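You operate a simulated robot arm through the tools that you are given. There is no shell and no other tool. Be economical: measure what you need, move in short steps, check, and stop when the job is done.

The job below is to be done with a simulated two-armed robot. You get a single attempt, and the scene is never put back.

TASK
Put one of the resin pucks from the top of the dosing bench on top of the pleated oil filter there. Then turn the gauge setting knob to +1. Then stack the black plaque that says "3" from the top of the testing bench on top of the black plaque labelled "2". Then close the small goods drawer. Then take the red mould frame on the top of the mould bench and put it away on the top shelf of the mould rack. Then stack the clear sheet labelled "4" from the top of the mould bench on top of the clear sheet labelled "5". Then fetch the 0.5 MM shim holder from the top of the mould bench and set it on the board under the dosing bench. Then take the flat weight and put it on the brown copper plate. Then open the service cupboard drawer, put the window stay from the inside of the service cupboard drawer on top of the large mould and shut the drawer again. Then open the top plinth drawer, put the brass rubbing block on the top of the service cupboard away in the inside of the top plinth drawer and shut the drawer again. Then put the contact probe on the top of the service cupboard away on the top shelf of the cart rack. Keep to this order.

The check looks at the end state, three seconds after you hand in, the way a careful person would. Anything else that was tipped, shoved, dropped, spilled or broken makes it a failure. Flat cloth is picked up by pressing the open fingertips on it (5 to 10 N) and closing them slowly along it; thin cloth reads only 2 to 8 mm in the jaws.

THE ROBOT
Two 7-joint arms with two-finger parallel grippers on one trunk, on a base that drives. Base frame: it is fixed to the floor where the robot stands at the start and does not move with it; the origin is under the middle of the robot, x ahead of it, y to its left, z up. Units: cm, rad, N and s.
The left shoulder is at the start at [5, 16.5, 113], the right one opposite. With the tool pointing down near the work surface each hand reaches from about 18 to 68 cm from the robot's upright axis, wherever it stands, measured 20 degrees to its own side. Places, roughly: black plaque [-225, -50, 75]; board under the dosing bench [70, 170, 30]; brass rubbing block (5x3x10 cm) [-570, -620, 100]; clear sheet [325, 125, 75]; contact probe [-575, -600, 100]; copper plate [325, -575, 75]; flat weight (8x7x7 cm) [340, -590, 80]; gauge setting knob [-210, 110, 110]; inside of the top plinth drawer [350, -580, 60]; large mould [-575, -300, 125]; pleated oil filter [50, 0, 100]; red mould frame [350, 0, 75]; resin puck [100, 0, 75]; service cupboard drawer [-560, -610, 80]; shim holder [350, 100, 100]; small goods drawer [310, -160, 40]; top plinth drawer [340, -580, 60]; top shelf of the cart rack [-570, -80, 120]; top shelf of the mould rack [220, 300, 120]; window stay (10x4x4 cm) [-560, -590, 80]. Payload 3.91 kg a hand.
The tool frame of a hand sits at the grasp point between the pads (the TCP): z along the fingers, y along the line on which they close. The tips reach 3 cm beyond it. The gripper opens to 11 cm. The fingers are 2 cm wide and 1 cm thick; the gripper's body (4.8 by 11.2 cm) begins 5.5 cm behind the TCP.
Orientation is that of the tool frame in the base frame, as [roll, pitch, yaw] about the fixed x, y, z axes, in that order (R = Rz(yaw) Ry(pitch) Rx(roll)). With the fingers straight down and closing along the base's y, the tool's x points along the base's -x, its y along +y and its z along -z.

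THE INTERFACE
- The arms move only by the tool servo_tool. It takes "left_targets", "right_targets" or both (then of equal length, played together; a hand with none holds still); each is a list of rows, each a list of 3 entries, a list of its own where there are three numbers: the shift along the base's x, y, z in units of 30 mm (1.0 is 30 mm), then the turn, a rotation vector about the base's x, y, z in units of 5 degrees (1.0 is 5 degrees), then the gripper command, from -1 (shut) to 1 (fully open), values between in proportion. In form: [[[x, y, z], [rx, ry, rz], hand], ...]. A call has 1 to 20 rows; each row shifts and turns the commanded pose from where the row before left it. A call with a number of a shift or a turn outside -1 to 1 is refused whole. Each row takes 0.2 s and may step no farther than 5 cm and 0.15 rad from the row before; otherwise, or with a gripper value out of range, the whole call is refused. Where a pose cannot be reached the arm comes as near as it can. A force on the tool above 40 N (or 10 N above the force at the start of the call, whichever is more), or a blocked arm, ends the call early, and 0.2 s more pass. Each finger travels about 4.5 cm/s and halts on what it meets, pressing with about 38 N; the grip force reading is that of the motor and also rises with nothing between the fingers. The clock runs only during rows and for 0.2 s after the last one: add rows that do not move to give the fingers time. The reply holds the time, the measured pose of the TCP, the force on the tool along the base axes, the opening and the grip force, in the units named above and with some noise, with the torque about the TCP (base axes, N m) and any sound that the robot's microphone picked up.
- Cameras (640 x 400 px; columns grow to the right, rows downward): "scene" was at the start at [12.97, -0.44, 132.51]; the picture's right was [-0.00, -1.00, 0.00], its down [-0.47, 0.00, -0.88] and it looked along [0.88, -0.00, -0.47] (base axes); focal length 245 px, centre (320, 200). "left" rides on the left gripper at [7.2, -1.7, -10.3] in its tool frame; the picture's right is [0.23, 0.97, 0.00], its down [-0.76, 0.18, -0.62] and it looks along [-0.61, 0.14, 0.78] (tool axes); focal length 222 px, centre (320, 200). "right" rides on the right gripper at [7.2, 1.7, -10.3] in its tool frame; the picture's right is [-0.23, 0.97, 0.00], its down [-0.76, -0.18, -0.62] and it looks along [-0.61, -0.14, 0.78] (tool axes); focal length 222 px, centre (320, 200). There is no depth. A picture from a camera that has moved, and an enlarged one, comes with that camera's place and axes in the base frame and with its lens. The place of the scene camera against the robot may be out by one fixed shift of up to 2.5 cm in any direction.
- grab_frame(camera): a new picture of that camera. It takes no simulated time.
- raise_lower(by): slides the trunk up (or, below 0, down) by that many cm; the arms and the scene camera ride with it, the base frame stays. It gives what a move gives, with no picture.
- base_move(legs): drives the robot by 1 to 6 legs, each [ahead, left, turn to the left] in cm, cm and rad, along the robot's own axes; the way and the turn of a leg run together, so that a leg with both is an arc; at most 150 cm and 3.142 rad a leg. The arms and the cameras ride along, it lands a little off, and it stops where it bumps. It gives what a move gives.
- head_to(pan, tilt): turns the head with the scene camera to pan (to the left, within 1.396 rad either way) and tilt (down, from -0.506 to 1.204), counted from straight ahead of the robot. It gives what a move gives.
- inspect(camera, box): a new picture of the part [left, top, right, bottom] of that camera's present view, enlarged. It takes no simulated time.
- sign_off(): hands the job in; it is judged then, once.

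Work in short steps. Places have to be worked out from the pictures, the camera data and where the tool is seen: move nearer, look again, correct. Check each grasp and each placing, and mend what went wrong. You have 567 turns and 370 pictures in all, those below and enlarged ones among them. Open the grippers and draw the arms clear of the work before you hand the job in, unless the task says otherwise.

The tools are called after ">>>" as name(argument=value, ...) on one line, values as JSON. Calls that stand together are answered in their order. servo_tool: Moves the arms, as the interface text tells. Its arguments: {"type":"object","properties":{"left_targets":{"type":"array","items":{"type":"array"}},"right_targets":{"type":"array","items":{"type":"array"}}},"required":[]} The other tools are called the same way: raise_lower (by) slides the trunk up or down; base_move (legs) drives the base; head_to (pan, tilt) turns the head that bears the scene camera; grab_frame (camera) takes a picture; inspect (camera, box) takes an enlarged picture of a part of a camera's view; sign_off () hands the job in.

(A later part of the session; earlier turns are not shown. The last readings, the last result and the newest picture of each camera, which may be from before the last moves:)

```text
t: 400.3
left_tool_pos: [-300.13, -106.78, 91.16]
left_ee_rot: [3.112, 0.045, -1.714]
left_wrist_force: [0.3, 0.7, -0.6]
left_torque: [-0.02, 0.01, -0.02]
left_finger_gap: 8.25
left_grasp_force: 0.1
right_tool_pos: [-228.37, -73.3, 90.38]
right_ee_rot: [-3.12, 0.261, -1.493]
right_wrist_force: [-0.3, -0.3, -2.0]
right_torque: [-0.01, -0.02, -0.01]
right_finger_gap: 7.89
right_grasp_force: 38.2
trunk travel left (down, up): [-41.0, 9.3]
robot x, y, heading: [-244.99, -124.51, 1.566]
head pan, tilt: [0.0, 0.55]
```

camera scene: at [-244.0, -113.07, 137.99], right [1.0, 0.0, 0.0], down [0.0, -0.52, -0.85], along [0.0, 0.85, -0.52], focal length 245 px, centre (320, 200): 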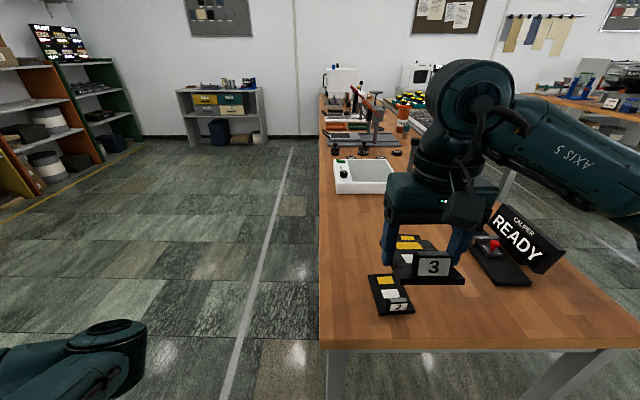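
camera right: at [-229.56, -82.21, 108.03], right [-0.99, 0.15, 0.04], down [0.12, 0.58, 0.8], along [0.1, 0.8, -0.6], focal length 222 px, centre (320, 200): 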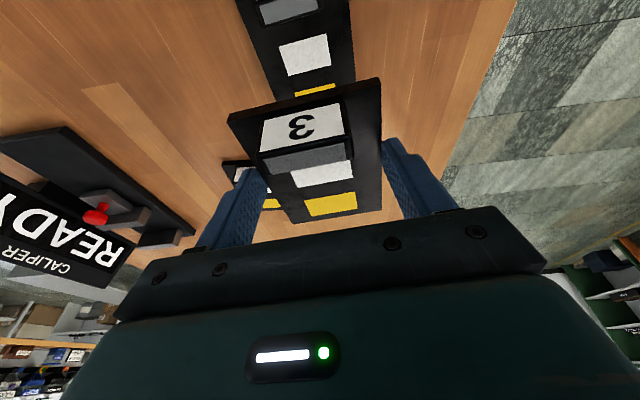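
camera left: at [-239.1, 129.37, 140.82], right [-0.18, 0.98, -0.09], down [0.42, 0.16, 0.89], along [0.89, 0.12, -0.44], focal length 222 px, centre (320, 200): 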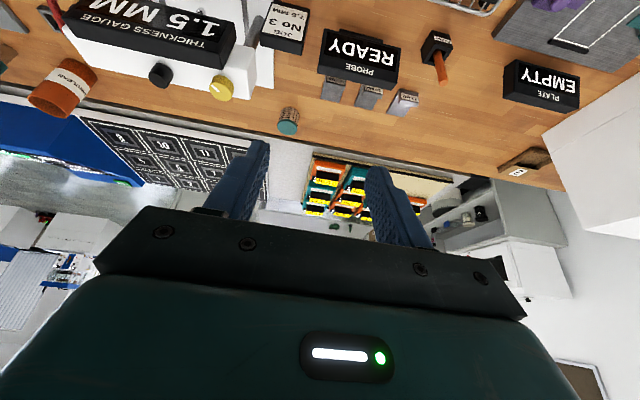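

>>> servo_tool(right_targets=[[[0, 0, -0.07], [0, 0, 0], 0.1], [[0, 0, -0.07], [0, 0, 0], 0.1], [[0, 0, 0], [0, 0, 0], 0.1]])

>>> inspect(camera="scene", box=[350, 260, 430, 320])

```text
t: 401.1
left_tool_pos: [-300.0, -106.68, 91.14]
left_ee_rot: [3.111, 0.047, -1.716]
left_wrist_force: [-0.1, -1.2, -0.3]
left_torque: [-0.01, 0.02, 0.01]
left_finger_gap: 8.24
left_grasp_force: 0.0
right_tool_pos: [-228.37, -73.35, 89.98]
right_ee_rot: [-3.121, 0.261, -1.494]
right_wrist_force: [0.4, -0.6, 1.1]
right_torque: [0.01, 0.09, 0.01]
right_finger_gap: 7.92
right_grasp_force: 38.0
trunk travel left (down, up): [-41.0, 9.3]
robot x, y, heading: [-245.04, -124.89, 1.566]
head pan, tilt: [0.0, 0.55]
```

```text
6.67 times, centred on (390, 290) of scene
camera zoom: at [-244.03, -113.09, 138.0], right [1.0, 0.0, 0.0], down [0.0, -0.52, -0.85], along [0.0, 0.85, -0.52], focal length 1632 px, centre (-147, -400)
```

zoom: 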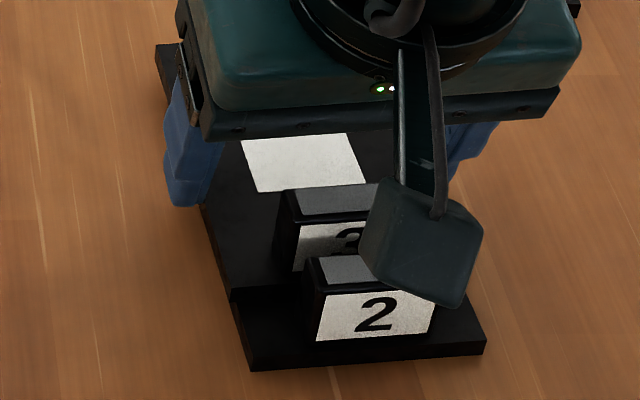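

It's nearly touching and well aligned. I'm pressing slightly, opening and rising.

>>> servo_tool(right_targets=[[[0, 0, -0.05], [0, 0, 0], 0.1], [[0, 0, 0], [0, 0, 0], 0.5], [[0, 0, 0], [0, 0, 0], 0.8], [[0, 0, 0], [0, 0, 0], 1], [[0, 0, 0.3], [0, 0, 0], 1], [[0, 0, 0.9], [0, 0, 0], 1], [[0, 0, 0.9], [0, 0, 0], 1], [[0, -0.5, 0.9], [-1, 0, 0], 1], [[0, -0.5, 0.9], [-1, 0, 0], 1], [[0, -0.7, 0.9], [-1, 0, 0], 1]])

>>> inspect(camera="scene", box=[330, 230, 490, 330])

```text
t: 403.3
left_tool_pos: [-300.08, -106.69, 91.29]
left_ee_rot: [3.112, 0.046, -1.715]
left_wrist_force: [-0.7, 0.1, -0.3]
left_torque: [-0.03, -0.01, -0.02]
left_finger_gap: 8.26
left_grasp_force: 0.0
right_tool_pos: [-228.41, -78.4, 104.28]
right_ee_rot: [-3.141, -0.002, -1.497]
right_wrist_force: [-0.2, -0.2, -0.2]
right_torque: [0.0, 0.0, -0.01]
right_finger_gap: 10.99
right_grasp_force: 0.0
trunk travel left (down, up): [-41.0, 9.3]
robot x, y, heading: [-244.9, -124.57, 1.567]
head pan, tilt: [0.0, 0.55]
```

```text
4.00 times, centred on (410, 280) of scene
camera zoom: at [-244.04, -113.1, 137.99], right [1.0, 0.0, 0.0], down [0.0, -0.52, -0.85], along [0.0, 0.85, -0.52], focal length 980 px, centre (-40, -120)
```

zoom: 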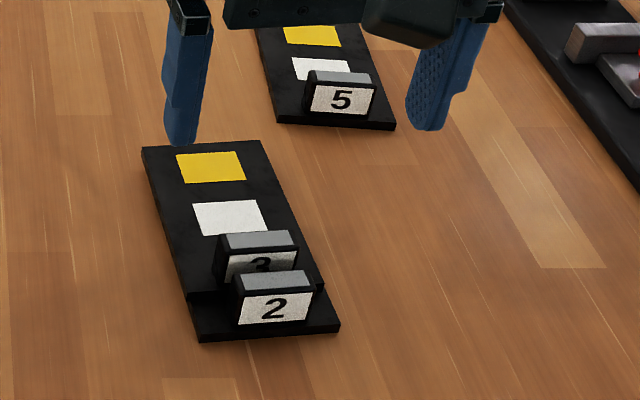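

"3" lies neatly on "2". Next is the small goods drawer near [310, -160]. I'm backing off, turning to face +x and driving across.

>>> base_move(legs=[[-30, 0, 0], [0, 0, -1.567], [150, 0, 0], [150, 0, 0], [95, 0, 0]])

>>> head_to(pan=0.0, tilt=0.5)

>>> grab_frame(camera="scene")

```text
t: 427.8
left_tool_pos: [166.77, -96.09, 91.26]
left_ee_rot: [3.112, 0.045, 3.018]
left_wrist_force: [0.2, 0.1, 0.2]
left_torque: [-0.01, 0.02, 0.01]
left_finger_gap: 8.21
left_grasp_force: 0.1
right_tool_pos: [196.63, -167.3, 104.3]
right_ee_rot: [-3.141, 0.001, -3.045]
right_wrist_force: [-0.1, 0.1, 0.4]
right_torque: [0.01, 0.01, 0.01]
right_finger_gap: 10.99
right_grasp_force: 0.1
trunk travel left (down, up): [-41.0, 9.3]
robot x, y, heading: [150.22, -151.35, 0.016]
head pan, tilt: [0.0, 0.55]
```

```text
t: 428.4
left_tool_pos: [166.64, -96.02, 91.14]
left_ee_rot: [3.111, 0.047, 3.018]
left_wrist_force: [0.2, 0.2, 0.8]
left_torque: [-0.01, -0.02, 0.01]
left_finger_gap: 8.27
left_grasp_force: 0.0
right_tool_pos: [196.54, -167.33, 104.29]
right_ee_rot: [3.141, -0.001, -3.046]
right_wrist_force: [0.2, 0.5, -0.5]
right_torque: [0.01, 0.0, -0.03]
right_finger_gap: 11.02
right_grasp_force: 0.1
trunk travel left (down, up): [-41.0, 9.3]
robot x, y, heading: [150.12, -151.43, 0.021]
head pan, tilt: [0.0, 0.499]
```

```text
210 pictures are left
camera scene: at [163.02, -151.8, 138.44], right [0.02, -1.0, 0.0], down [-0.48, -0.01, -0.88], along [0.88, 0.02, -0.48], focal length 245 px, centre (320, 200)
```

scene: 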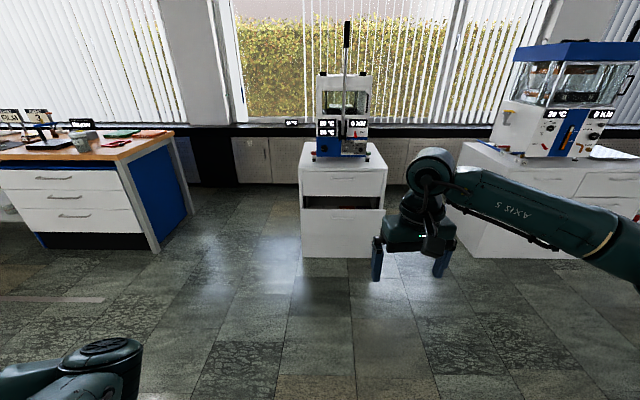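

The cabinet with the open drawer is straight ahead. I'm zooming in.

>>> inspect(camera="scene", box=[270, 130, 430, 270])

```text
2.86 times, centred on (350, 200) of scene
camera zoom: at [163.02, -151.8, 138.44], right [0.02, -1.0, 0.0], down [-0.48, -0.01, -0.88], along [0.88, 0.02, -0.48], focal length 700 px, centre (234, 200)
```

zoom: 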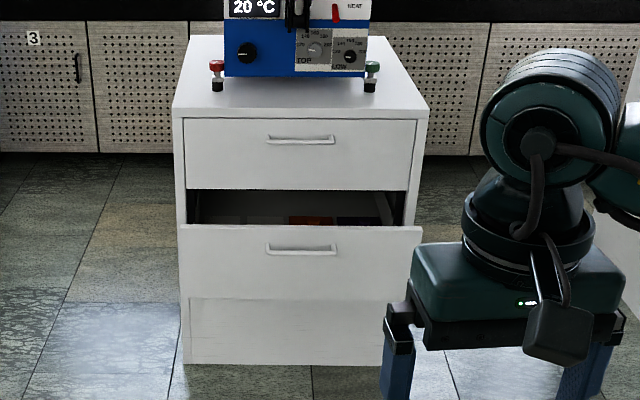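

The drawer front stands about 16 cm out, at x ≈ 299, z 35–56, centred at y ≈ -163. I'm lowering the trunk, pulling the hand in with a 45° forward tilt and closed fingers, and then driving near.

>>> servo_tool(right_targets=[[[-0.6, 0, 0], [0, -1, -0.5], 0], [[-0.6, 0, 0], [0, -1, -0.5], -0.5], [[-0.6, 0, 0], [0, -1, 0], -1], [[-0.6, 0, 0], [0, -1, 0], -1], [[-0.3, 0, 0], [0, -1, 0], -1], [[0, 0, 0], [0, -1, 0], -1], [[0, 0, 0], [0, -1, 0], -1], [[0, 0, 0], [0, -1, 0], -1], [[0, 0, 0], [0, -1, 0], -1]])

>>> raise_lower(by=-37)

>>> base_move(legs=[[100, 0, -0.02]])

>>> head_to(pan=-0.1, tilt=0.5)

>>> grab_frame(camera="scene")

```text
t: 430.4
left_tool_pos: [166.82, -96.01, 91.09]
left_ee_rot: [3.113, 0.047, 3.016]
left_wrist_force: [-0.4, 0.1, 0.2]
left_torque: [0.03, -0.01, 0.01]
left_finger_gap: 8.25
left_grasp_force: 0.1
right_tool_pos: [190.29, -166.53, 104.22]
right_ee_rot: [-3.125, 0.788, -3.13]
right_wrist_force: [0.1, -0.4, -0.7]
right_torque: [-0.03, 0.0, -0.02]
right_finger_gap: 0.0
right_grasp_force: 37.1
right hand out of reach, approached as far as the arm can: row 8, 9
trunk travel left (down, up): [-41.0, 9.3]
robot x, y, heading: [149.94, -151.44, 0.021]
head pan, tilt: [0.0, 0.499]
```

```text
t: 434.0
left_tool_pos: [166.72, -96.15, 54.18]
left_ee_rot: [3.113, 0.047, 3.017]
left_wrist_force: [0.5, -0.3, -0.5]
left_torque: [0.01, 0.0, -0.01]
left_finger_gap: 8.25
left_grasp_force: 0.1
right_tool_pos: [190.14, -166.58, 67.17]
right_ee_rot: [-3.124, 0.785, -3.129]
right_wrist_force: [-0.3, -0.3, -0.1]
right_torque: [-0.01, 0.0, 0.0]
right_finger_gap: 0.0
right_grasp_force: 37.8
trunk travel left (down, up): [-4.0, 46.3]
robot x, y, heading: [150.39, -151.95, 0.019]
head pan, tilt: [0.0, 0.499]
```

```text
t: 439.2
left_tool_pos: [267.05, -95.91, 54.2]
left_ee_rot: [3.111, 0.047, 2.996]
left_wrist_force: [0.1, -0.3, 0.6]
left_torque: [0.0, 0.02, -0.01]
left_finger_gap: 8.26
left_grasp_force: 0.0
right_tool_pos: [288.9, -166.88, 67.17]
right_ee_rot: [-3.125, 0.785, 3.13]
right_wrist_force: [-0.1, 0.4, -0.1]
right_torque: [0.04, 0.0, 0.0]
right_finger_gap: 0.0
right_grasp_force: 37.4
trunk travel left (down, up): [-4.0, 46.3]
robot x, y, heading: [249.31, -150.78, 0.003]
head pan, tilt: [0.0, 0.499]
```

```text
t: 439.8
left_tool_pos: [266.93, -95.78, 54.19]
left_ee_rot: [3.111, 0.045, 2.996]
left_wrist_force: [0.2, -0.2, -0.1]
left_torque: [-0.04, -0.01, 0.01]
left_finger_gap: 8.24
left_grasp_force: 0.0
right_tool_pos: [288.93, -166.88, 67.2]
right_ee_rot: [-3.125, 0.785, 3.132]
right_wrist_force: [0.3, 0.5, 0.1]
right_torque: [-0.01, 0.0, -0.02]
right_finger_gap: 0.0
right_grasp_force: 37.6
trunk travel left (down, up): [-4.0, 46.3]
robot x, y, heading: [249.37, -150.7, -0.008]
head pan, tilt: [-0.099, 0.499]
```

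```text
208 pictures are left
camera scene: at [261.98, -152.33, 101.45], right [-0.1, -0.99, 0.0], down [-0.48, 0.05, -0.88], along [0.87, -0.09, -0.48], focal length 245 px, centre (320, 200)
```

scene: 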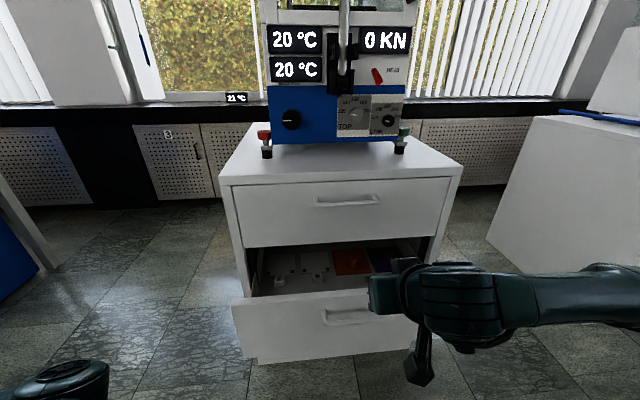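

The drawer front is at about x 297, centred at y ≈ -159, with the handle at z 52. I'm lowering the closed fingertips to z 44, just in front of the panel.

>>> servo_tool(right_targets=[[[-0.2, 0.38, -0.9], [0, 0, 0], -1], [[-0.2, 0.38, -0.9], [0, 0, 0], -1], [[0, 0.38, -0.9], [0, 0, 0], -1], [[0, 0.38, -0.9], [0, 0, 0], -1], [[0, 0.38, -0.9], [0, 0, 0], -1], [[0, 0.38, -0.9], [0, 0, 0], -1], [[0, 0.38, -0.9], [0, 0, 0], -1], [[0, 0, -0.7], [0, 0, 0], -1]])

>>> grab_frame(camera="right")

>>> grab_frame(camera="scene")

```text
t: 441.6
left_tool_pos: [266.94, -95.8, 54.26]
left_ee_rot: [3.111, 0.048, 2.997]
left_wrist_force: [-0.2, 0.0, 1.1]
left_torque: [-0.01, 0.0, 0.0]
left_finger_gap: 8.25
left_grasp_force: 0.2
right_tool_pos: [287.6, -158.94, 46.21]
right_ee_rot: [-3.124, 0.785, 3.131]
right_wrist_force: [-0.9, -0.4, 0.1]
right_torque: [0.0, 0.0, 0.02]
right_finger_gap: 0.0
right_grasp_force: 37.2
trunk travel left (down, up): [-4.0, 46.3]
robot x, y, heading: [248.75, -151.12, -0.006]
head pan, tilt: [-0.099, 0.499]
```

```text
207 pictures are left
camera right: at [275.16, -156.94, 48.28], right [0.18, 0.97, 0.15], down [0.09, -0.17, 0.98], along [0.98, -0.17, -0.12], focal length 222 px, centre (320, 200)
```

right: 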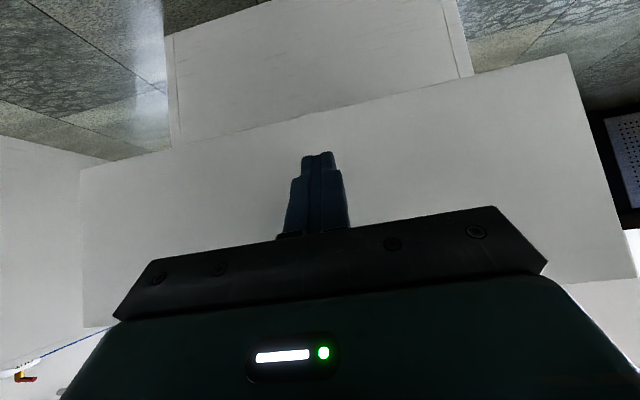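

```text
206 pictures are left
camera scene: at [261.98, -152.33, 101.45], right [-0.1, -0.99, 0.0], down [-0.48, 0.05, -0.88], along [0.87, -0.09, -0.48], focal length 245 px, centre (320, 200)
```

scene: 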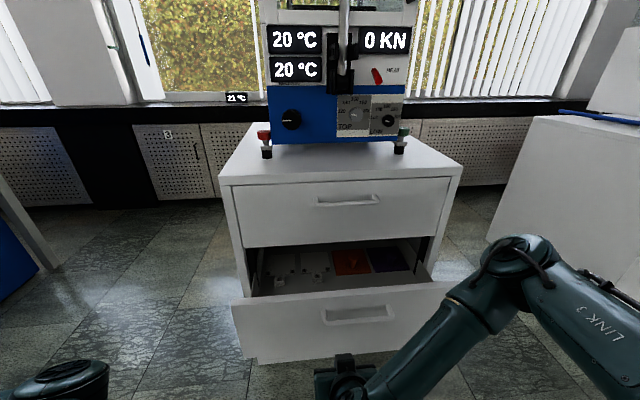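

The finger is centred on the drawer front. I'm pushing forward steadily.

>>> servo_tool(right_targets=[[[0.6, 0, 0], [0, 0, 0], -1], [[0.6, 0, 0], [0, 0, 0], -1], [[0.5, 0, 0], [0, 0, 0], -1], [[0.5, 0, 0], [0, 0, 0], -1], [[0.5, 0, 0], [0, 0, 0], -1], [[0.5, 0, 0], [0, 0, 0], -1], [[0.5, 0, 0], [0, 0, 0], -1], [[0.5, 0, 0], [0, 0, 0], -1], [[0.5, 0, 0], [0, 0, 0], -1], [[0.5, 0, 0], [0, 0, 0], -1], [[0.5, 0, 0], [0, 0, 0], -1], [[0.4, 0, 0], [0, 0, 0], -1], [[0.4, 0, 0], [0, 0, 0], -1], [[0.4, 0, 0], [0, 0, 0], -1]])

>>> grab_frame(camera="scene")

```text
t: 444.6
left_tool_pos: [267.01, -95.82, 54.19]
left_ee_rot: [3.112, 0.048, 2.994]
left_wrist_force: [0.2, -0.7, 0.4]
left_torque: [-0.03, 0.0, 0.05]
left_finger_gap: 8.26
left_grasp_force: 0.0
right_tool_pos: [308.38, -158.99, 46.14]
right_ee_rot: [-3.124, 0.785, 3.13]
right_wrist_force: [0.4, -0.1, -0.6]
right_torque: [-0.04, -0.01, 0.02]
right_finger_gap: 0.01
right_grasp_force: 37.8
trunk travel left (down, up): [-4.0, 46.3]
robot x, y, heading: [249.04, -151.15, -0.006]
head pan, tilt: [-0.099, 0.499]
```

```text
205 pictures are left
camera scene: at [261.98, -152.33, 101.45], right [-0.1, -0.99, 0.0], down [-0.48, 0.05, -0.88], along [0.87, -0.09, -0.48], focal length 245 px, centre (320, 200)
```

scene: 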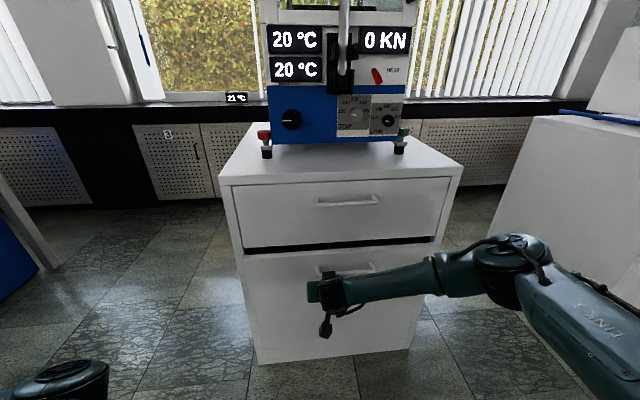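

Nearly shut, with a small dark gap left. I'm pushing on a few more centimetres, slowly.

>>> servo_tool(right_targets=[[[0.35, 0, 0], [0, 0, 0], -1], [[0.35, 0, 0], [0, 0, 0], -1], [[0.35, 0, 0], [0, 0, 0], -1], [[0.3, 0, 0], [0, 0, 0], -1], [[0.3, 0, 0], [0, 0, 0], -1], [[0, 0, 0], [0, 0, 0], -1]])

>>> inspect(camera="scene", box=[220, 170, 480, 370])

```text
t: 445.8
left_tool_pos: [266.96, -95.87, 54.19]
left_ee_rot: [3.112, 0.047, 2.993]
left_wrist_force: [0.3, 0.1, 0.1]
left_torque: [-0.01, -0.01, 0.02]
left_finger_gap: 8.25
left_grasp_force: 0.1
right_tool_pos: [312.17, -158.73, 45.75]
right_ee_rot: [-3.126, 0.773, 3.131]
right_wrist_force: [-1.0, 1.1, -0.8]
right_torque: [-0.02, -0.09, -0.05]
right_finger_gap: 0.0
right_grasp_force: 37.5
trunk travel left (down, up): [-4.0, 46.3]
robot x, y, heading: [248.92, -150.68, -0.01]
head pan, tilt: [-0.099, 0.499]
stopped in row 5 (right hand): the force on the tool passed its limit at 66 N (the readings are from after the stop); the commanded pose is now the measured one
```

```text
2.00 times, centred on (350, 270) of scene
camera zoom: at [261.87, -152.36, 101.45], right [-0.11, -0.99, 0.0], down [-0.48, 0.05, -0.88], along [0.87, -0.09, -0.48], focal length 490 px, centre (260, 60)
```

zoom: 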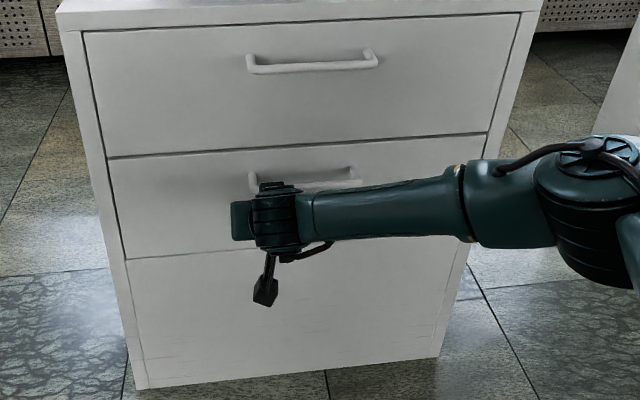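

The drawer is fully closed. I'm retracting, un-tilting the hand, raising the trunk and looking at the mould bench to the left.

>>> servo_tool(right_targets=[[[-0.6, 0, 0], [0, 0, 0], -1], [[-0.9, 0, 0], [0, 0, 0], -1], [[-0.9, 0, 0], [0, 0, 0], -1], [[-0.9, 0, 0], [0, 1, 0], -0.5], [[-0.9, 0, 0.3], [0, 1, 0], 0], [[-0.6, 0, 0.3], [0, 1, 0], 0.5], [[-0.3, 0, 0.3], [0, 1, 0], 0.5], [[0, 0, 0.3], [0, 1, 0], 0.5], [[0, 0, 0.3], [0, 1, 0], 0.5], [[0, 0, 0], [0, 1, 0], 0.5], [[0, 0, 0], [0, 1, 0], 0.5], [[0, 0, 0], [0, 1, 0], 0.5]])

>>> base_move(legs=[[-50, 0, 0]])

>>> raise_lower(by=35)

>>> head_to(pan=0.7, tilt=0.35)

>>> grab_frame(camera="scene")

```text
t: 448.4
left_tool_pos: [267.03, -95.95, 54.13]
left_ee_rot: [3.112, 0.046, 2.993]
left_wrist_force: [0.0, -0.5, -0.2]
left_torque: [0.02, -0.01, 0.01]
left_finger_gap: 8.26
left_grasp_force: 0.0
right_tool_pos: [296.95, -158.77, 50.26]
right_ee_rot: [-3.117, -0.015, 3.134]
right_wrist_force: [-0.8, 0.4, 0.0]
right_torque: [-0.03, 0.03, -0.02]
right_finger_gap: 8.24
right_grasp_force: 0.0
trunk travel left (down, up): [-4.0, 46.3]
robot x, y, heading: [249.06, -151.08, -0.007]
head pan, tilt: [-0.099, 0.499]
```

```text
t: 451.3
left_tool_pos: [216.85, -95.55, 54.05]
left_ee_rot: [3.113, 0.048, 2.991]
left_wrist_force: [-1.1, 0.3, 0.5]
left_torque: [-0.01, 0.02, 0.01]
left_finger_gap: 8.24
left_grasp_force: 0.2
right_tool_pos: [246.58, -158.65, 50.29]
right_ee_rot: [-3.118, -0.014, 3.132]
right_wrist_force: [-1.5, -0.2, -0.4]
right_torque: [0.02, 0.01, 0.01]
right_finger_gap: 8.25
right_grasp_force: 0.0
trunk travel left (down, up): [-4.0, 46.3]
robot x, y, heading: [198.47, -150.84, -0.007]
head pan, tilt: [-0.099, 0.499]
```

```text
t: 454.7
left_tool_pos: [216.91, -95.61, 89.26]
left_ee_rot: [3.113, 0.046, 2.991]
left_wrist_force: [0.0, 0.7, 0.0]
left_torque: [0.04, 0.0, 0.03]
left_finger_gap: 8.23
left_grasp_force: 0.1
right_tool_pos: [246.58, -158.67, 85.36]
right_ee_rot: [-3.117, -0.012, 3.13]
right_wrist_force: [0.1, 0.7, -0.2]
right_torque: [-0.02, -0.04, -0.01]
right_finger_gap: 8.24
right_grasp_force: 0.1
trunk travel left (down, up): [-39.0, 11.3]
robot x, y, heading: [198.92, -150.57, -0.013]
head pan, tilt: [-0.099, 0.499]
```

```text
t: 455.9
left_tool_pos: [216.89, -95.55, 89.26]
left_ee_rot: [3.113, 0.048, 2.989]
left_wrist_force: [-0.5, 0.4, -0.3]
left_torque: [0.01, -0.01, 0.07]
left_finger_gap: 8.25
left_grasp_force: 0.0
right_tool_pos: [246.69, -158.7, 85.25]
right_ee_rot: [-3.117, -0.011, 3.131]
right_wrist_force: [-0.1, 0.3, -0.4]
right_torque: [0.02, -0.02, -0.01]
right_finger_gap: 8.23
right_grasp_force: 0.0
trunk travel left (down, up): [-39.0, 11.3]
robot x, y, heading: [198.68, -150.78, -0.011]
head pan, tilt: [0.7, 0.351]
```

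```text
203 pictures are left
camera scene: at [209.78, -145.09, 137.81], right [0.64, -0.77, 0.0], down [-0.27, -0.22, -0.94], along [0.72, 0.6, -0.34], focal length 245 px, centre (320, 200)
```

scene: 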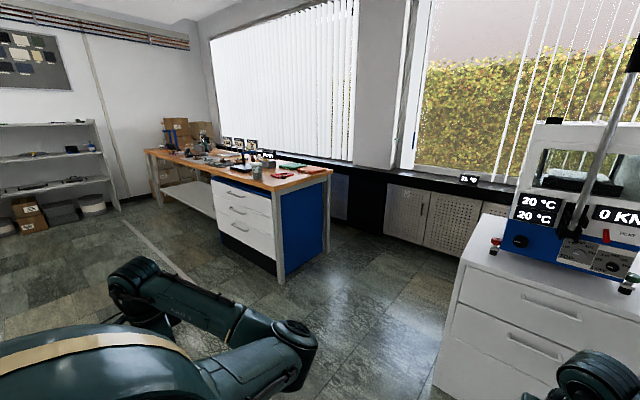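

The mould bench's front edge is at x ≈ 312, running from y ≈ -15 to 260. I'm driving left along the corridor to view its top.

>>> base_move(legs=[[20, 0, 0.011], [0, 150, 0], [0, 25, 0]])

>>> head_to(pan=0.1, tilt=0.4)

>>> grab_frame(camera="scene")

```text
t: 472.7
left_tool_pos: [237.04, 78.71, 89.14]
left_ee_rot: [3.11, 0.047, 2.995]
left_wrist_force: [0.4, 0.2, -0.4]
left_torque: [0.0, 0.0, 0.02]
left_finger_gap: 8.25
left_grasp_force: 0.1
right_tool_pos: [267.09, 15.66, 85.35]
right_ee_rot: [-3.117, -0.014, 3.138]
right_wrist_force: [0.1, -0.5, 0.7]
right_torque: [-0.06, 0.02, 0.01]
right_finger_gap: 8.26
right_grasp_force: 0.2
trunk travel left (down, up): [-39.0, 11.3]
robot x, y, heading: [219.16, 23.62, -0.006]
head pan, tilt: [0.7, 0.351]
```

```text
t: 473.7
left_tool_pos: [237.11, 78.62, 89.26]
left_ee_rot: [3.111, 0.046, 2.995]
left_wrist_force: [0.6, -0.6, -0.2]
left_torque: [-0.01, -0.06, -0.03]
left_finger_gap: 8.27
left_grasp_force: 0.1
right_tool_pos: [267.1, 15.66, 85.21]
right_ee_rot: [-3.117, -0.012, 3.136]
right_wrist_force: [0.1, -0.3, -0.4]
right_torque: [0.01, 0.03, 0.04]
right_finger_gap: 8.25
right_grasp_force: 0.0
trunk travel left (down, up): [-39.0, 11.3]
robot x, y, heading: [219.12, 23.3, -0.002]
head pan, tilt: [0.099, 0.4]
```

```text
202 pictures are left
camera scene: at [232.23, 23.99, 137.36], right [0.1, -1.0, 0.0], down [-0.39, -0.04, -0.92], along [0.92, 0.09, -0.39], focal length 245 px, centre (320, 200)
```

scene: 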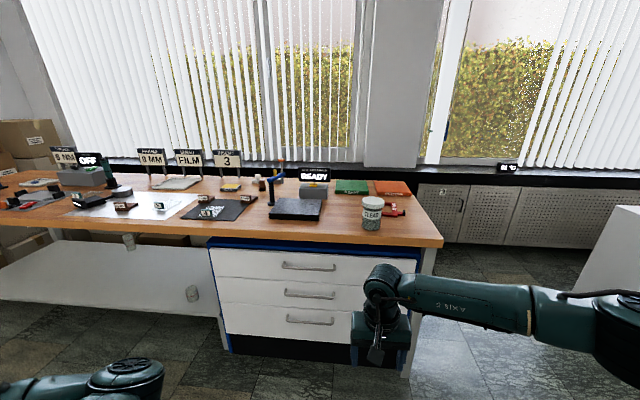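

I'm zooming in on the bench top.

>>> inspect(camera="scene", box=[240, 150, 450, 250])

>>> inspect(camera="scene", box=[20, 145, 260, 245])

```text
3.05 times, centred on (345, 200) of scene
camera zoom: at [232.23, 23.99, 137.36], right [0.1, -1.0, 0.0], down [-0.39, -0.04, -0.92], along [0.92, 0.09, -0.39], focal length 746 px, centre (244, 200)
```

zoom: 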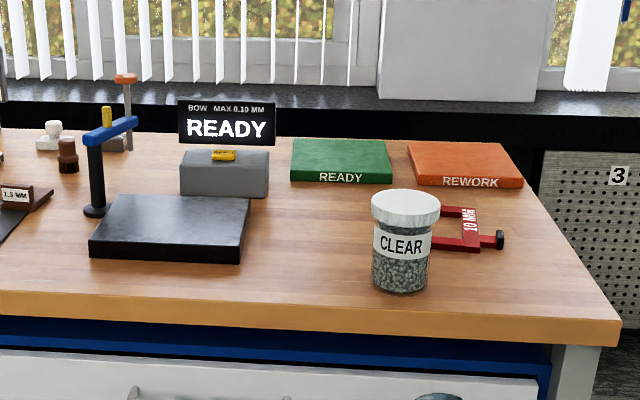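

```text
2.67 times, centred on (140, 195) of scene
camera zoom: at [232.23, 23.99, 137.36], right [0.1, -1.0, 0.0], down [-0.39, -0.04, -0.92], along [0.92, 0.09, -0.39], focal length 653 px, centre (800, 213)
```

zoom: 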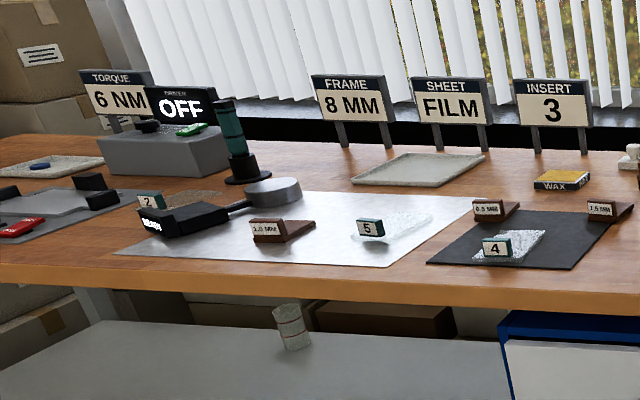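

The red "10 MM" frame with a black knob is behind the CLEAR jar, around [341, 3]. I'm raising the hand and driving closer for a look from above.

>>> servo_tool(right_targets=[[[-0.3, 0, 1], [0, 0, 0], 1], [[-0.3, 0, 1], [0, 0, 0], 1], [[-0.3, 0, 1], [0, 0, 0], 1], [[-0.2, 0, 1], [0, 0, 0], 1], [[0, 0, 1], [0, 0, 0], 1], [[0, 0, 1], [0, 0, 0], 1], [[0, 0, 1], [0, 0, 0], 1], [[0, 0, 1], [0, 0, 0], 1], [[0, 0, 1], [0, 0, 0], 1], [[0, 0, 1], [0, 0, 0], 1]])

>>> base_move(legs=[[0, -6, 0], [55, 0, 0]])

>>> grab_frame(camera="right")

>>> grab_frame(camera="scene")

```text
t: 475.9
left_tool_pos: [237.07, 78.67, 89.22]
left_ee_rot: [3.113, 0.046, 2.995]
left_wrist_force: [-0.3, 0.5, 0.3]
left_torque: [0.02, 0.03, 0.02]
left_finger_gap: 8.28
left_grasp_force: 0.3
right_tool_pos: [263.73, 15.79, 115.35]
right_ee_rot: [-3.118, -0.013, 3.136]
right_wrist_force: [-0.4, 0.0, -0.3]
right_torque: [0.0, 0.02, -0.01]
right_finger_gap: 11.03
right_grasp_force: 0.1
trunk travel left (down, up): [-39.0, 11.3]
robot x, y, heading: [218.95, 23.27, 0.001]
head pan, tilt: [0.099, 0.4]
```

```text
t: 479.9
left_tool_pos: [292.71, 72.05, 89.2]
left_ee_rot: [3.11, 0.047, 2.985]
left_wrist_force: [0.4, 0.1, 0.3]
left_torque: [0.02, 0.0, 0.03]
left_finger_gap: 8.28
left_grasp_force: 0.2
right_tool_pos: [318.9, 8.88, 115.2]
right_ee_rot: [-3.117, -0.012, 3.127]
right_wrist_force: [-0.4, 0.2, 0.3]
right_torque: [0.01, 0.02, -0.02]
right_finger_gap: 10.99
right_grasp_force: 0.0
trunk travel left (down, up): [-39.0, 11.3]
robot x, y, heading: [274.23, 17.4, -0.014]
head pan, tilt: [0.099, 0.4]
```

```text
199 pictures are left
camera right: at [311.77, 10.97, 125.62], right [0.24, 0.97, -0.03], down [0.77, -0.17, 0.62], along [0.59, -0.17, -0.79], focal length 222 px, centre (320, 200)
```

right: 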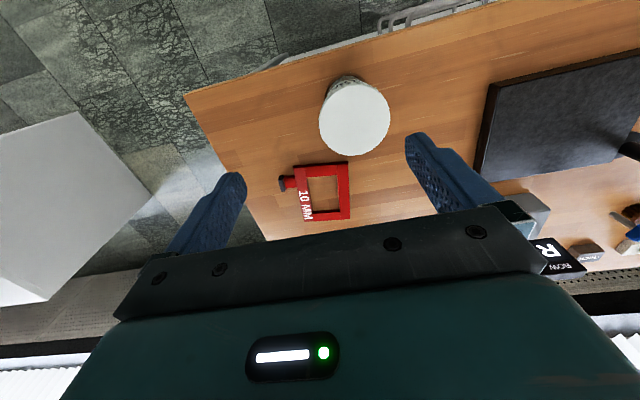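

```text
198 pictures are left
camera scene: at [287.49, 17.46, 137.36], right [0.09, -1.0, 0.0], down [-0.39, -0.03, -0.92], along [0.92, 0.08, -0.39], focal length 245 px, centre (320, 200)
```

scene: 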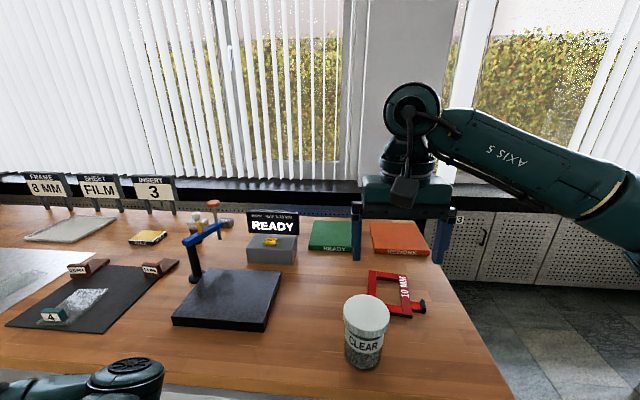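

The frame is about 14×10.5 cm at x 332–346, y -2 to 9, turned about -7°. I'll pinch its left (+y) bar near [338, 8.3]. I'm shifting left for the shoulder, tilting the hand 20° forward with -7° yaw, and moving above it.

>>> base_move(legs=[[0, 8, 0.014]])

>>> servo_tool(right_targets=[[[0.7, -0.35, 0], [0, -1, -0.7], 0], [[0.7, -0.35, 0], [0, -1, -0.7], 0], [[0.7, -0.4, 0], [0, -1, 0], 0], [[0.7, -0.4, 0], [0, -1, 0], 0], [[0.7, -0.4, -0.3], [0, 0, 0], 0], [[0.7, -0.4, -0.5], [0, 0, 0], 0], [[0.7, -0.3, -0.7], [0, 0, 0], 0], [[0.5, -0.2, -0.7], [0, 0, 0], 0]])

>>> grab_frame(camera="right")

```text
t: 481.2
left_tool_pos: [292.2, 80.35, 89.09]
left_ee_rot: [3.112, 0.047, 3.001]
left_wrist_force: [0.0, -1.0, 0.1]
left_torque: [-0.01, 0.03, -0.03]
left_finger_gap: 8.25
left_grasp_force: 0.1
right_tool_pos: [319.05, 17.52, 115.26]
right_ee_rot: [-3.117, -0.012, 3.141]
right_wrist_force: [-0.4, 1.4, -0.2]
right_torque: [-0.03, 0.01, 0.03]
right_finger_gap: 10.99
right_grasp_force: 0.1
trunk travel left (down, up): [-39.0, 11.3]
robot x, y, heading: [274.65, 25.1, -0.002]
head pan, tilt: [0.099, 0.4]
```

```text
t: 483.0
left_tool_pos: [292.04, 80.31, 89.21]
left_ee_rot: [3.11, 0.047, 3.001]
left_wrist_force: [0.8, 0.3, 0.0]
left_torque: [0.03, 0.01, -0.02]
left_finger_gap: 8.29
left_grasp_force: 0.1
right_tool_pos: [335.29, 9.19, 108.72]
right_ee_rot: [3.131, 0.335, 3.011]
right_wrist_force: [0.2, 0.1, 0.6]
right_torque: [-0.01, -0.02, 0.02]
right_finger_gap: 5.5
right_grasp_force: 0.0
trunk travel left (down, up): [-39.0, 11.3]
robot x, y, heading: [274.44, 25.46, -0.004]
head pan, tilt: [0.099, 0.4]
```

```text
197 pictures are left
camera right: at [325.29, 12.02, 116.06], right [0.34, 0.94, 0.08], down [0.49, -0.25, 0.84], along [0.81, -0.24, -0.54], focal length 222 px, centre (320, 200)
```

right: 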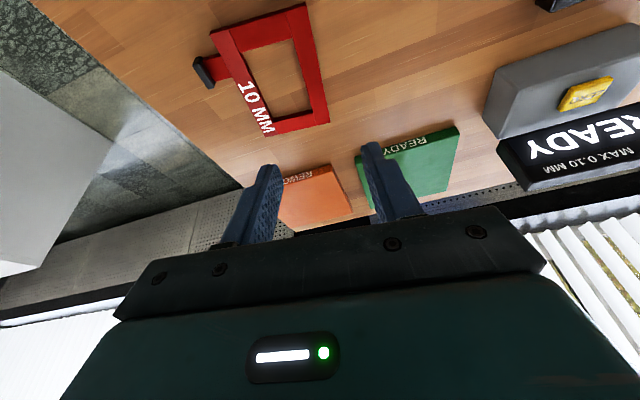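

The +y bar is confirmed at about [338, 8.6]. I'm correcting and lowering to just above it.

>>> servo_tool(right_targets=[[[0.5, -0.18, -0.6], [0, 0, 0], 0], [[0.07, 0, -0.9], [0, 0, 0], 0], [[0, 0, -0.9], [0, 0, 0], 0], [[0, 0, -0.9], [0, 0, 0], 0], [[0, 0, -0.9], [0, 0, 0], 0], [[0, 0, -0.9], [0, 0, 0], 0]])

>>> grab_frame(camera="right")

```text
t: 484.4
left_tool_pos: [291.98, 80.14, 89.11]
left_ee_rot: [3.111, 0.047, 3.0]
left_wrist_force: [-0.6, 0.2, -0.6]
left_torque: [-0.01, -0.01, 0.01]
left_finger_gap: 8.28
left_grasp_force: 0.2
right_tool_pos: [336.88, 8.57, 93.28]
right_ee_rot: [3.13, 0.336, 3.011]
right_wrist_force: [0.4, -0.6, -0.3]
right_torque: [0.01, -0.01, 0.0]
right_finger_gap: 5.51
right_grasp_force: 0.0
trunk travel left (down, up): [-39.0, 11.3]
robot x, y, heading: [274.69, 25.24, -0.0]
head pan, tilt: [0.099, 0.4]
```

```text
196 pictures are left
camera right: at [326.91, 11.44, 100.64], right [0.34, 0.94, 0.08], down [0.49, -0.25, 0.84], along [0.81, -0.24, -0.54], focal length 222 px, centre (320, 200)
```

right: 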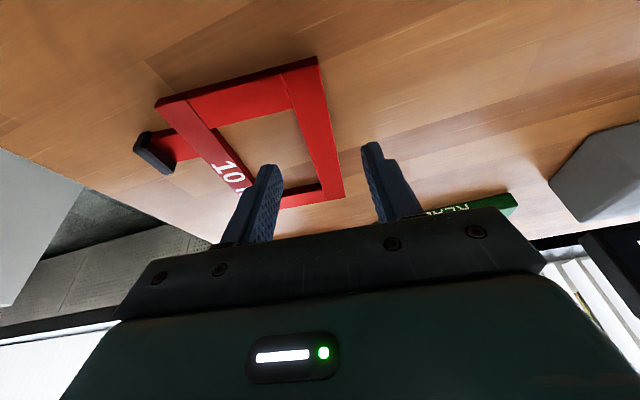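

The fingers straddle the bar, one inside the opening. I'm descending to the table gently.

>>> servo_tool(right_targets=[[[0, 0, -0.6], [0, 0, 0], 0], [[0, 0, -0.4], [0, 0, 0], 0], [[0, 0, -0.2], [0, 0, 0], 0], [[0, 0, -0.1], [0, 0, 0], 0], [[0, 0, -0.07], [0, 0, 0], 0]])

>>> grab_frame(camera="right")

```text
t: 485.1
left_tool_pos: [291.9, 80.24, 89.19]
left_ee_rot: [3.113, 0.047, 3.001]
left_wrist_force: [0.0, -0.2, -0.6]
left_torque: [0.02, 0.02, -0.03]
left_finger_gap: 8.26
left_grasp_force: 0.1
right_tool_pos: [337.44, 8.65, 91.69]
right_ee_rot: [3.117, 0.351, 3.001]
right_wrist_force: [2.1, -2.2, 20.9]
right_torque: [0.64, 2.4, 0.21]
right_finger_gap: 5.48
right_grasp_force: 0.1
trunk travel left (down, up): [-39.0, 11.3]
robot x, y, heading: [274.34, 24.79, 0.001]
head pan, tilt: [0.099, 0.4]
stopped in row 3 (right hand): the force on the tool passed its limit at 47 N (the readings are from after the stop); the commanded pose is now the measured one
```

```text
195 pictures are left
camera right: at [327.28, 11.55, 98.87], right [0.34, 0.94, 0.1], down [0.47, -0.26, 0.84], along [0.81, -0.24, -0.53], focal length 222 px, centre (320, 200)
```

right: 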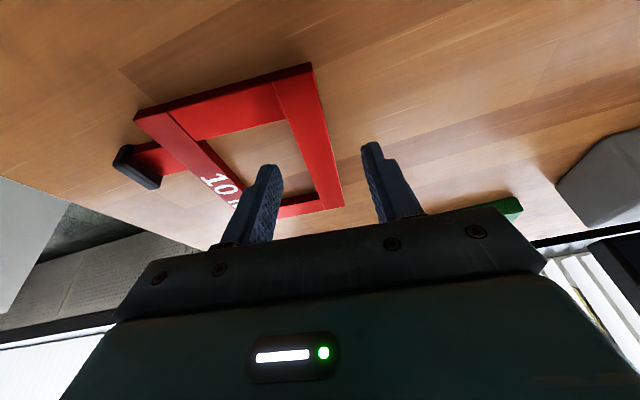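

Contact came at tip z ≈ 88.9, so this bench is a bit higher. The bar is between the fingers; I'm rising 0.3 cm and closing.

>>> servo_tool(right_targets=[[[0, 0, 0.12], [0, 0, 0], 0], [[0, 0, 0], [0, 0, 0], -0.4], [[0, 0, 0], [0, 0, 0], -0.8], [[0, 0, 0], [0, 0, 0], -0.8], [[0, 0, 0], [0, 0, 0], -0.8]])

>>> grab_frame(camera="right")

```text
t: 486.3
left_tool_pos: [291.98, 80.26, 89.22]
left_ee_rot: [3.111, 0.048, 3.002]
left_wrist_force: [0.5, -0.8, -0.6]
left_torque: [0.03, -0.01, 0.0]
left_finger_gap: 8.25
left_grasp_force: 0.0
right_tool_pos: [337.31, 8.66, 91.62]
right_ee_rot: [3.12, 0.349, 3.004]
right_wrist_force: [0.8, -0.3, 17.6]
right_torque: [0.4, 1.98, 0.0]
right_finger_gap: 1.09
right_grasp_force: 0.0
trunk travel left (down, up): [-39.0, 11.3]
robot x, y, heading: [274.3, 25.29, 0.003]
head pan, tilt: [0.099, 0.4]
```

```text
194 pictures are left
camera right: at [327.08, 11.55, 98.92], right [0.34, 0.94, 0.1], down [0.47, -0.26, 0.84], along [0.81, -0.24, -0.53], focal length 222 px, centre (320, 200)
```

right: 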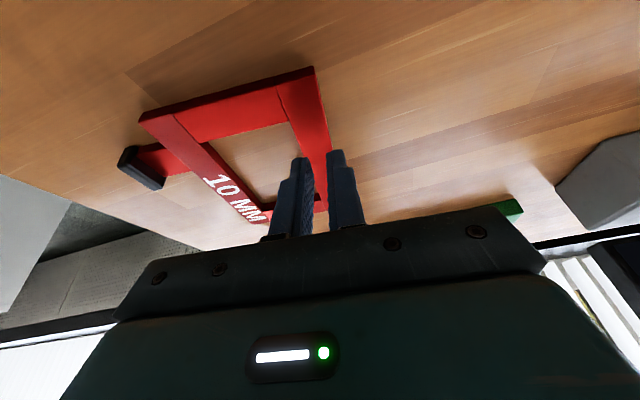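

The wrist camera is pressing on the CLEAR jar's lid (the torque shows contact 11 cm behind the TCP). I'm raising straight up immediately with fingers open.

>>> servo_tool(right_targets=[[[0, 0, 0.5], [0, 0, 0], -0.3], [[0, 0, 0.6], [0, 0, 0], 0], [[0, 0, 0.9], [0, 0, 0], 0], [[0, 0, 0.9], [0, 0, 0], 0], [[0, 0, 0.9], [0, 0, 0], 0]])

>>> grab_frame(camera="scene")

```text
t: 487.5
left_tool_pos: [292.05, 80.25, 89.24]
left_ee_rot: [3.111, 0.047, 2.998]
left_wrist_force: [0.0, -0.7, -0.3]
left_torque: [0.02, 0.0, 0.02]
left_finger_gap: 8.27
left_grasp_force: 0.1
right_tool_pos: [337.2, 8.69, 103.01]
right_ee_rot: [3.121, 0.347, 3.006]
right_wrist_force: [0.2, 0.0, 0.3]
right_torque: [-0.02, 0.01, -0.02]
right_finger_gap: 5.5
right_grasp_force: 0.1
trunk travel left (down, up): [-39.0, 11.3]
robot x, y, heading: [274.31, 24.95, 0.001]
head pan, tilt: [0.099, 0.4]
```

```text
193 pictures are left
camera scene: at [287.47, 25.61, 137.36], right [0.1, -0.99, 0.0], down [-0.39, -0.04, -0.92], along [0.92, 0.09, -0.39], focal length 245 px, centre (320, 200)
```

scene: 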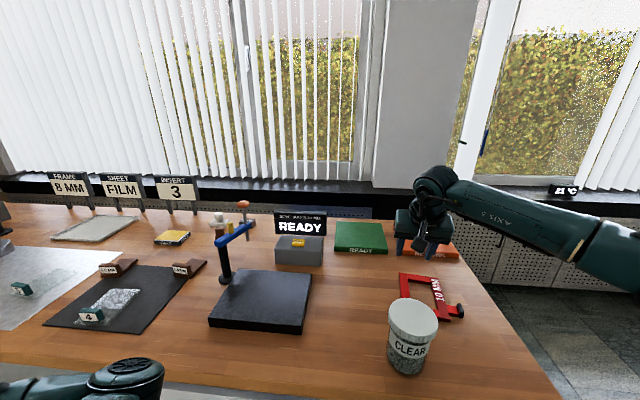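

The jar still stands upright. I'll take the other (-y) bar with less tilt, so the camera stays clear of the jar. I'm moving the base right 8 and forward 2, and repositioning the hand.

>>> servo_tool(right_targets=[[[-0.3, 0, 0.6], [0, 1, 0], 0], [[-0.3, 0, 0], [0, 1, 0], 0]])

>>> base_move(legs=[[2, -8.5, 0]])

>>> servo_tool(right_targets=[[[0.4, -0.1, 0], [0, 0, 0], 0], [[0.3, -0.1, 0], [0, 0, 0], 0]])

>>> grab_frame(camera="right")

```text
t: 488.1
left_tool_pos: [292.1, 80.38, 89.17]
left_ee_rot: [3.112, 0.048, 2.999]
left_wrist_force: [-0.2, 0.2, 0.1]
left_torque: [-0.01, 0.0, 0.01]
left_finger_gap: 8.27
left_grasp_force: 0.1
right_tool_pos: [335.48, 8.7, 104.82]
right_ee_rot: [-3.135, 0.171, 3.012]
right_wrist_force: [0.2, -0.1, 0.7]
right_torque: [0.0, 0.05, 0.04]
right_finger_gap: 5.48
right_grasp_force: 0.1
trunk travel left (down, up): [-39.0, 11.3]
robot x, y, heading: [274.42, 25.24, -0.001]
head pan, tilt: [0.099, 0.4]
```

```text
t: 489.5
left_tool_pos: [293.96, 71.79, 89.31]
left_ee_rot: [3.113, 0.047, 2.999]
left_wrist_force: [0.1, 0.4, 0.3]
left_torque: [0.03, -0.02, -0.03]
left_finger_gap: 8.21
left_grasp_force: 0.0
right_tool_pos: [337.36, 0.18, 104.69]
right_ee_rot: [-3.139, 0.172, 3.013]
right_wrist_force: [-0.1, -0.2, 0.7]
right_torque: [0.01, 0.03, 0.01]
right_finger_gap: 5.49
right_grasp_force: 0.1
trunk travel left (down, up): [-39.0, 11.3]
robot x, y, heading: [276.5, 16.64, -0.003]
head pan, tilt: [0.099, 0.4]
```

```text
t: 490.1
left_tool_pos: [294.02, 71.89, 89.21]
left_ee_rot: [3.112, 0.047, 3.002]
left_wrist_force: [-0.5, -0.2, -0.2]
left_torque: [0.02, -0.02, -0.04]
left_finger_gap: 8.24
left_grasp_force: 0.0
right_tool_pos: [339.55, -0.32, 104.78]
right_ee_rot: [-3.135, 0.174, 3.014]
right_wrist_force: [-0.3, 0.3, -0.1]
right_torque: [0.02, 0.02, 0.02]
right_finger_gap: 5.49
right_grasp_force: 0.0
trunk travel left (down, up): [-39.0, 11.3]
robot x, y, heading: [276.36, 16.81, 0.003]
head pan, tilt: [0.099, 0.4]
```

```text
192 pictures are left
camera right: at [330.85, 2.54, 113.6], right [0.35, 0.94, 0.03], down [0.62, -0.26, 0.75], along [0.71, -0.24, -0.67], focal length 222 px, centre (320, 200)
```

right: 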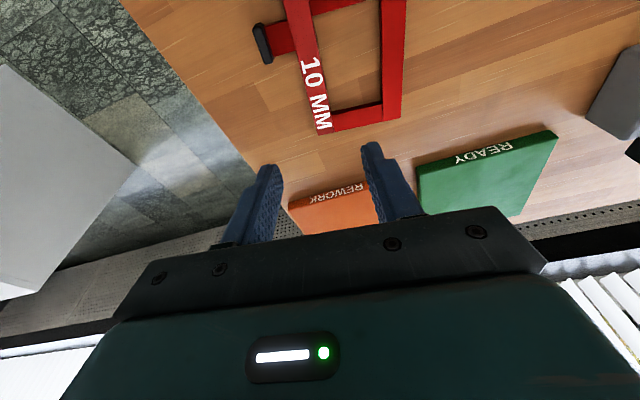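

The label bar passes at about [340, -1]. I'm correcting and lowering to just above the table.

>>> servo_tool(right_targets=[[[0.15, -0.2, -0.6], [0, 0, 0], 0], [[0, 0, -0.9], [0, 0, 0], 0], [[0, 0, -0.9], [0, 0, 0], 0], [[0, 0, -0.9], [0, 0, 0], 0], [[0, 0, -0.6], [0, 0, 0], 0]])

>>> grab_frame(camera="right")

```text
t: 491.3
left_tool_pos: [293.98, 71.94, 89.19]
left_ee_rot: [3.112, 0.046, 2.999]
left_wrist_force: [0.3, -0.3, 0.3]
left_torque: [0.03, 0.02, 0.01]
left_finger_gap: 8.25
left_grasp_force: 0.0
right_tool_pos: [339.94, -1.0, 93.03]
right_ee_rot: [-3.138, 0.173, 3.011]
right_wrist_force: [0.4, 0.4, 1.0]
right_torque: [-0.01, 0.0, 0.03]
right_finger_gap: 5.5
right_grasp_force: 0.1
trunk travel left (down, up): [-39.0, 11.3]
robot x, y, heading: [276.87, 16.95, 0.001]
head pan, tilt: [0.099, 0.4]
```

```text
191 pictures are left
camera right: at [331.29, 1.86, 101.88], right [0.35, 0.94, 0.04], down [0.61, -0.26, 0.75], along [0.71, -0.24, -0.67], focal length 222 px, centre (320, 200)
```

right: 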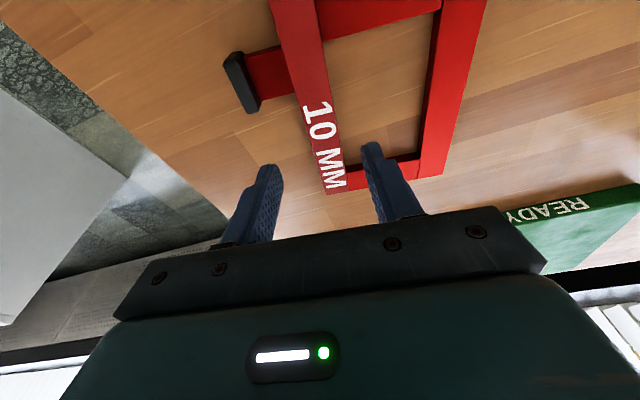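

Well aligned. I'm descending the last bit gently.

>>> servo_tool(right_targets=[[[0, 0, -0.5], [0, 0, 0], 0], [[0, 0, -0.3], [0, 0, 0], 0], [[0, 0, -0.15], [0, 0, 0], 0], [[0, 0, -0.1], [0, 0, 0], 0], [[0, 0, -0.1], [0, 0, 0], 0]])

```text
t: 492.5
left_tool_pos: [293.96, 71.85, 89.25]
left_ee_rot: [3.113, 0.047, 3.0]
left_wrist_force: [0.2, -0.6, -0.2]
left_torque: [-0.02, 0.01, 0.01]
left_finger_gap: 8.27
left_grasp_force: 0.2
right_tool_pos: [340.01, -0.93, 89.51]
right_ee_rot: [-3.138, 0.172, 3.011]
right_wrist_force: [-0.1, 0.1, -0.5]
right_torque: [0.0, 0.02, -0.02]
right_finger_gap: 5.47
right_grasp_force: 0.0
trunk travel left (down, up): [-39.0, 11.3]
robot x, y, heading: [276.47, 16.62, -0.002]
head pan, tilt: [0.099, 0.4]
```

Tips are at about 86.5. I'm going a touch lower and closing on the bar.

>>> servo_tool(right_targets=[[[0, 0, -0.08], [0, 0, 0], 0], [[0, 0, 0], [0, 0, 0], -0.4], [[0, 0, 0], [0, 0, 0], -0.8], [[0, 0, 0], [0, 0, 0], -0.8], [[0, 0, 0], [0, 0, 0], -0.8]])

>>> servo_tool(right_targets=[[[0, 0, 0.2], [0, 0, 0], -0.8], [[0, 0, 0.4], [0, 0, 0], -0.8], [[0, 0, 0.6], [0, 0, 0], -0.8], [[0, 0, 0], [0, 0, 0], -0.8]])

>>> grab_frame(camera="right")

```text
t: 493.7
left_tool_pos: [293.87, 71.87, 89.13]
left_ee_rot: [3.11, 0.046, 3.0]
left_wrist_force: [-0.1, -0.1, -0.5]
left_torque: [0.01, 0.0, 0.0]
left_finger_gap: 8.23
left_grasp_force: 0.1
right_tool_pos: [339.91, -0.84, 89.33]
right_ee_rot: [-3.137, 0.174, 3.012]
right_wrist_force: [0.1, 1.2, -0.3]
right_torque: [0.16, 0.01, 0.01]
right_finger_gap: 2.23
right_grasp_force: 37.8
trunk travel left (down, up): [-39.0, 11.3]
robot x, y, heading: [276.09, 16.79, 0.003]
head pan, tilt: [0.099, 0.4]
```

```text
t: 494.7
left_tool_pos: [294.04, 71.92, 89.24]
left_ee_rot: [3.111, 0.045, 3.001]
left_wrist_force: [0.0, 0.8, 0.4]
left_torque: [0.01, 0.0, 0.0]
left_finger_gap: 8.23
left_grasp_force: 0.1
right_tool_pos: [340.07, -1.03, 92.92]
right_ee_rot: [-3.136, 0.171, 3.009]
right_wrist_force: [0.4, -1.1, -3.3]
right_torque: [-0.11, 0.01, 0.03]
right_finger_gap: 2.24
right_grasp_force: 38.0
trunk travel left (down, up): [-39.0, 11.3]
robot x, y, heading: [276.34, 16.64, -0.005]
head pan, tilt: [0.099, 0.4]
```

```text
190 pictures are left
camera right: at [331.35, 1.89, 101.81], right [0.35, 0.94, 0.03], down [0.62, -0.26, 0.75], along [0.71, -0.24, -0.67], focal length 222 px, centre (320, 200)
```

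right: 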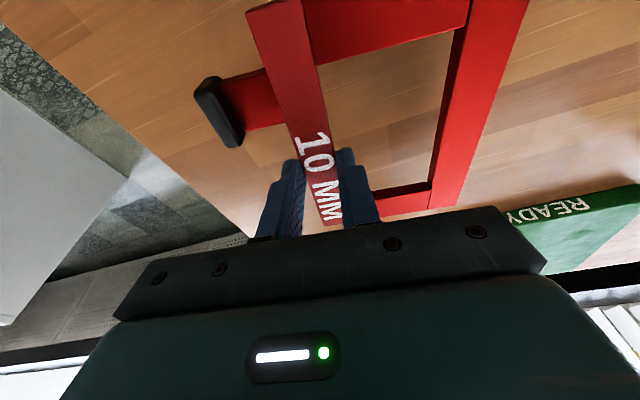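

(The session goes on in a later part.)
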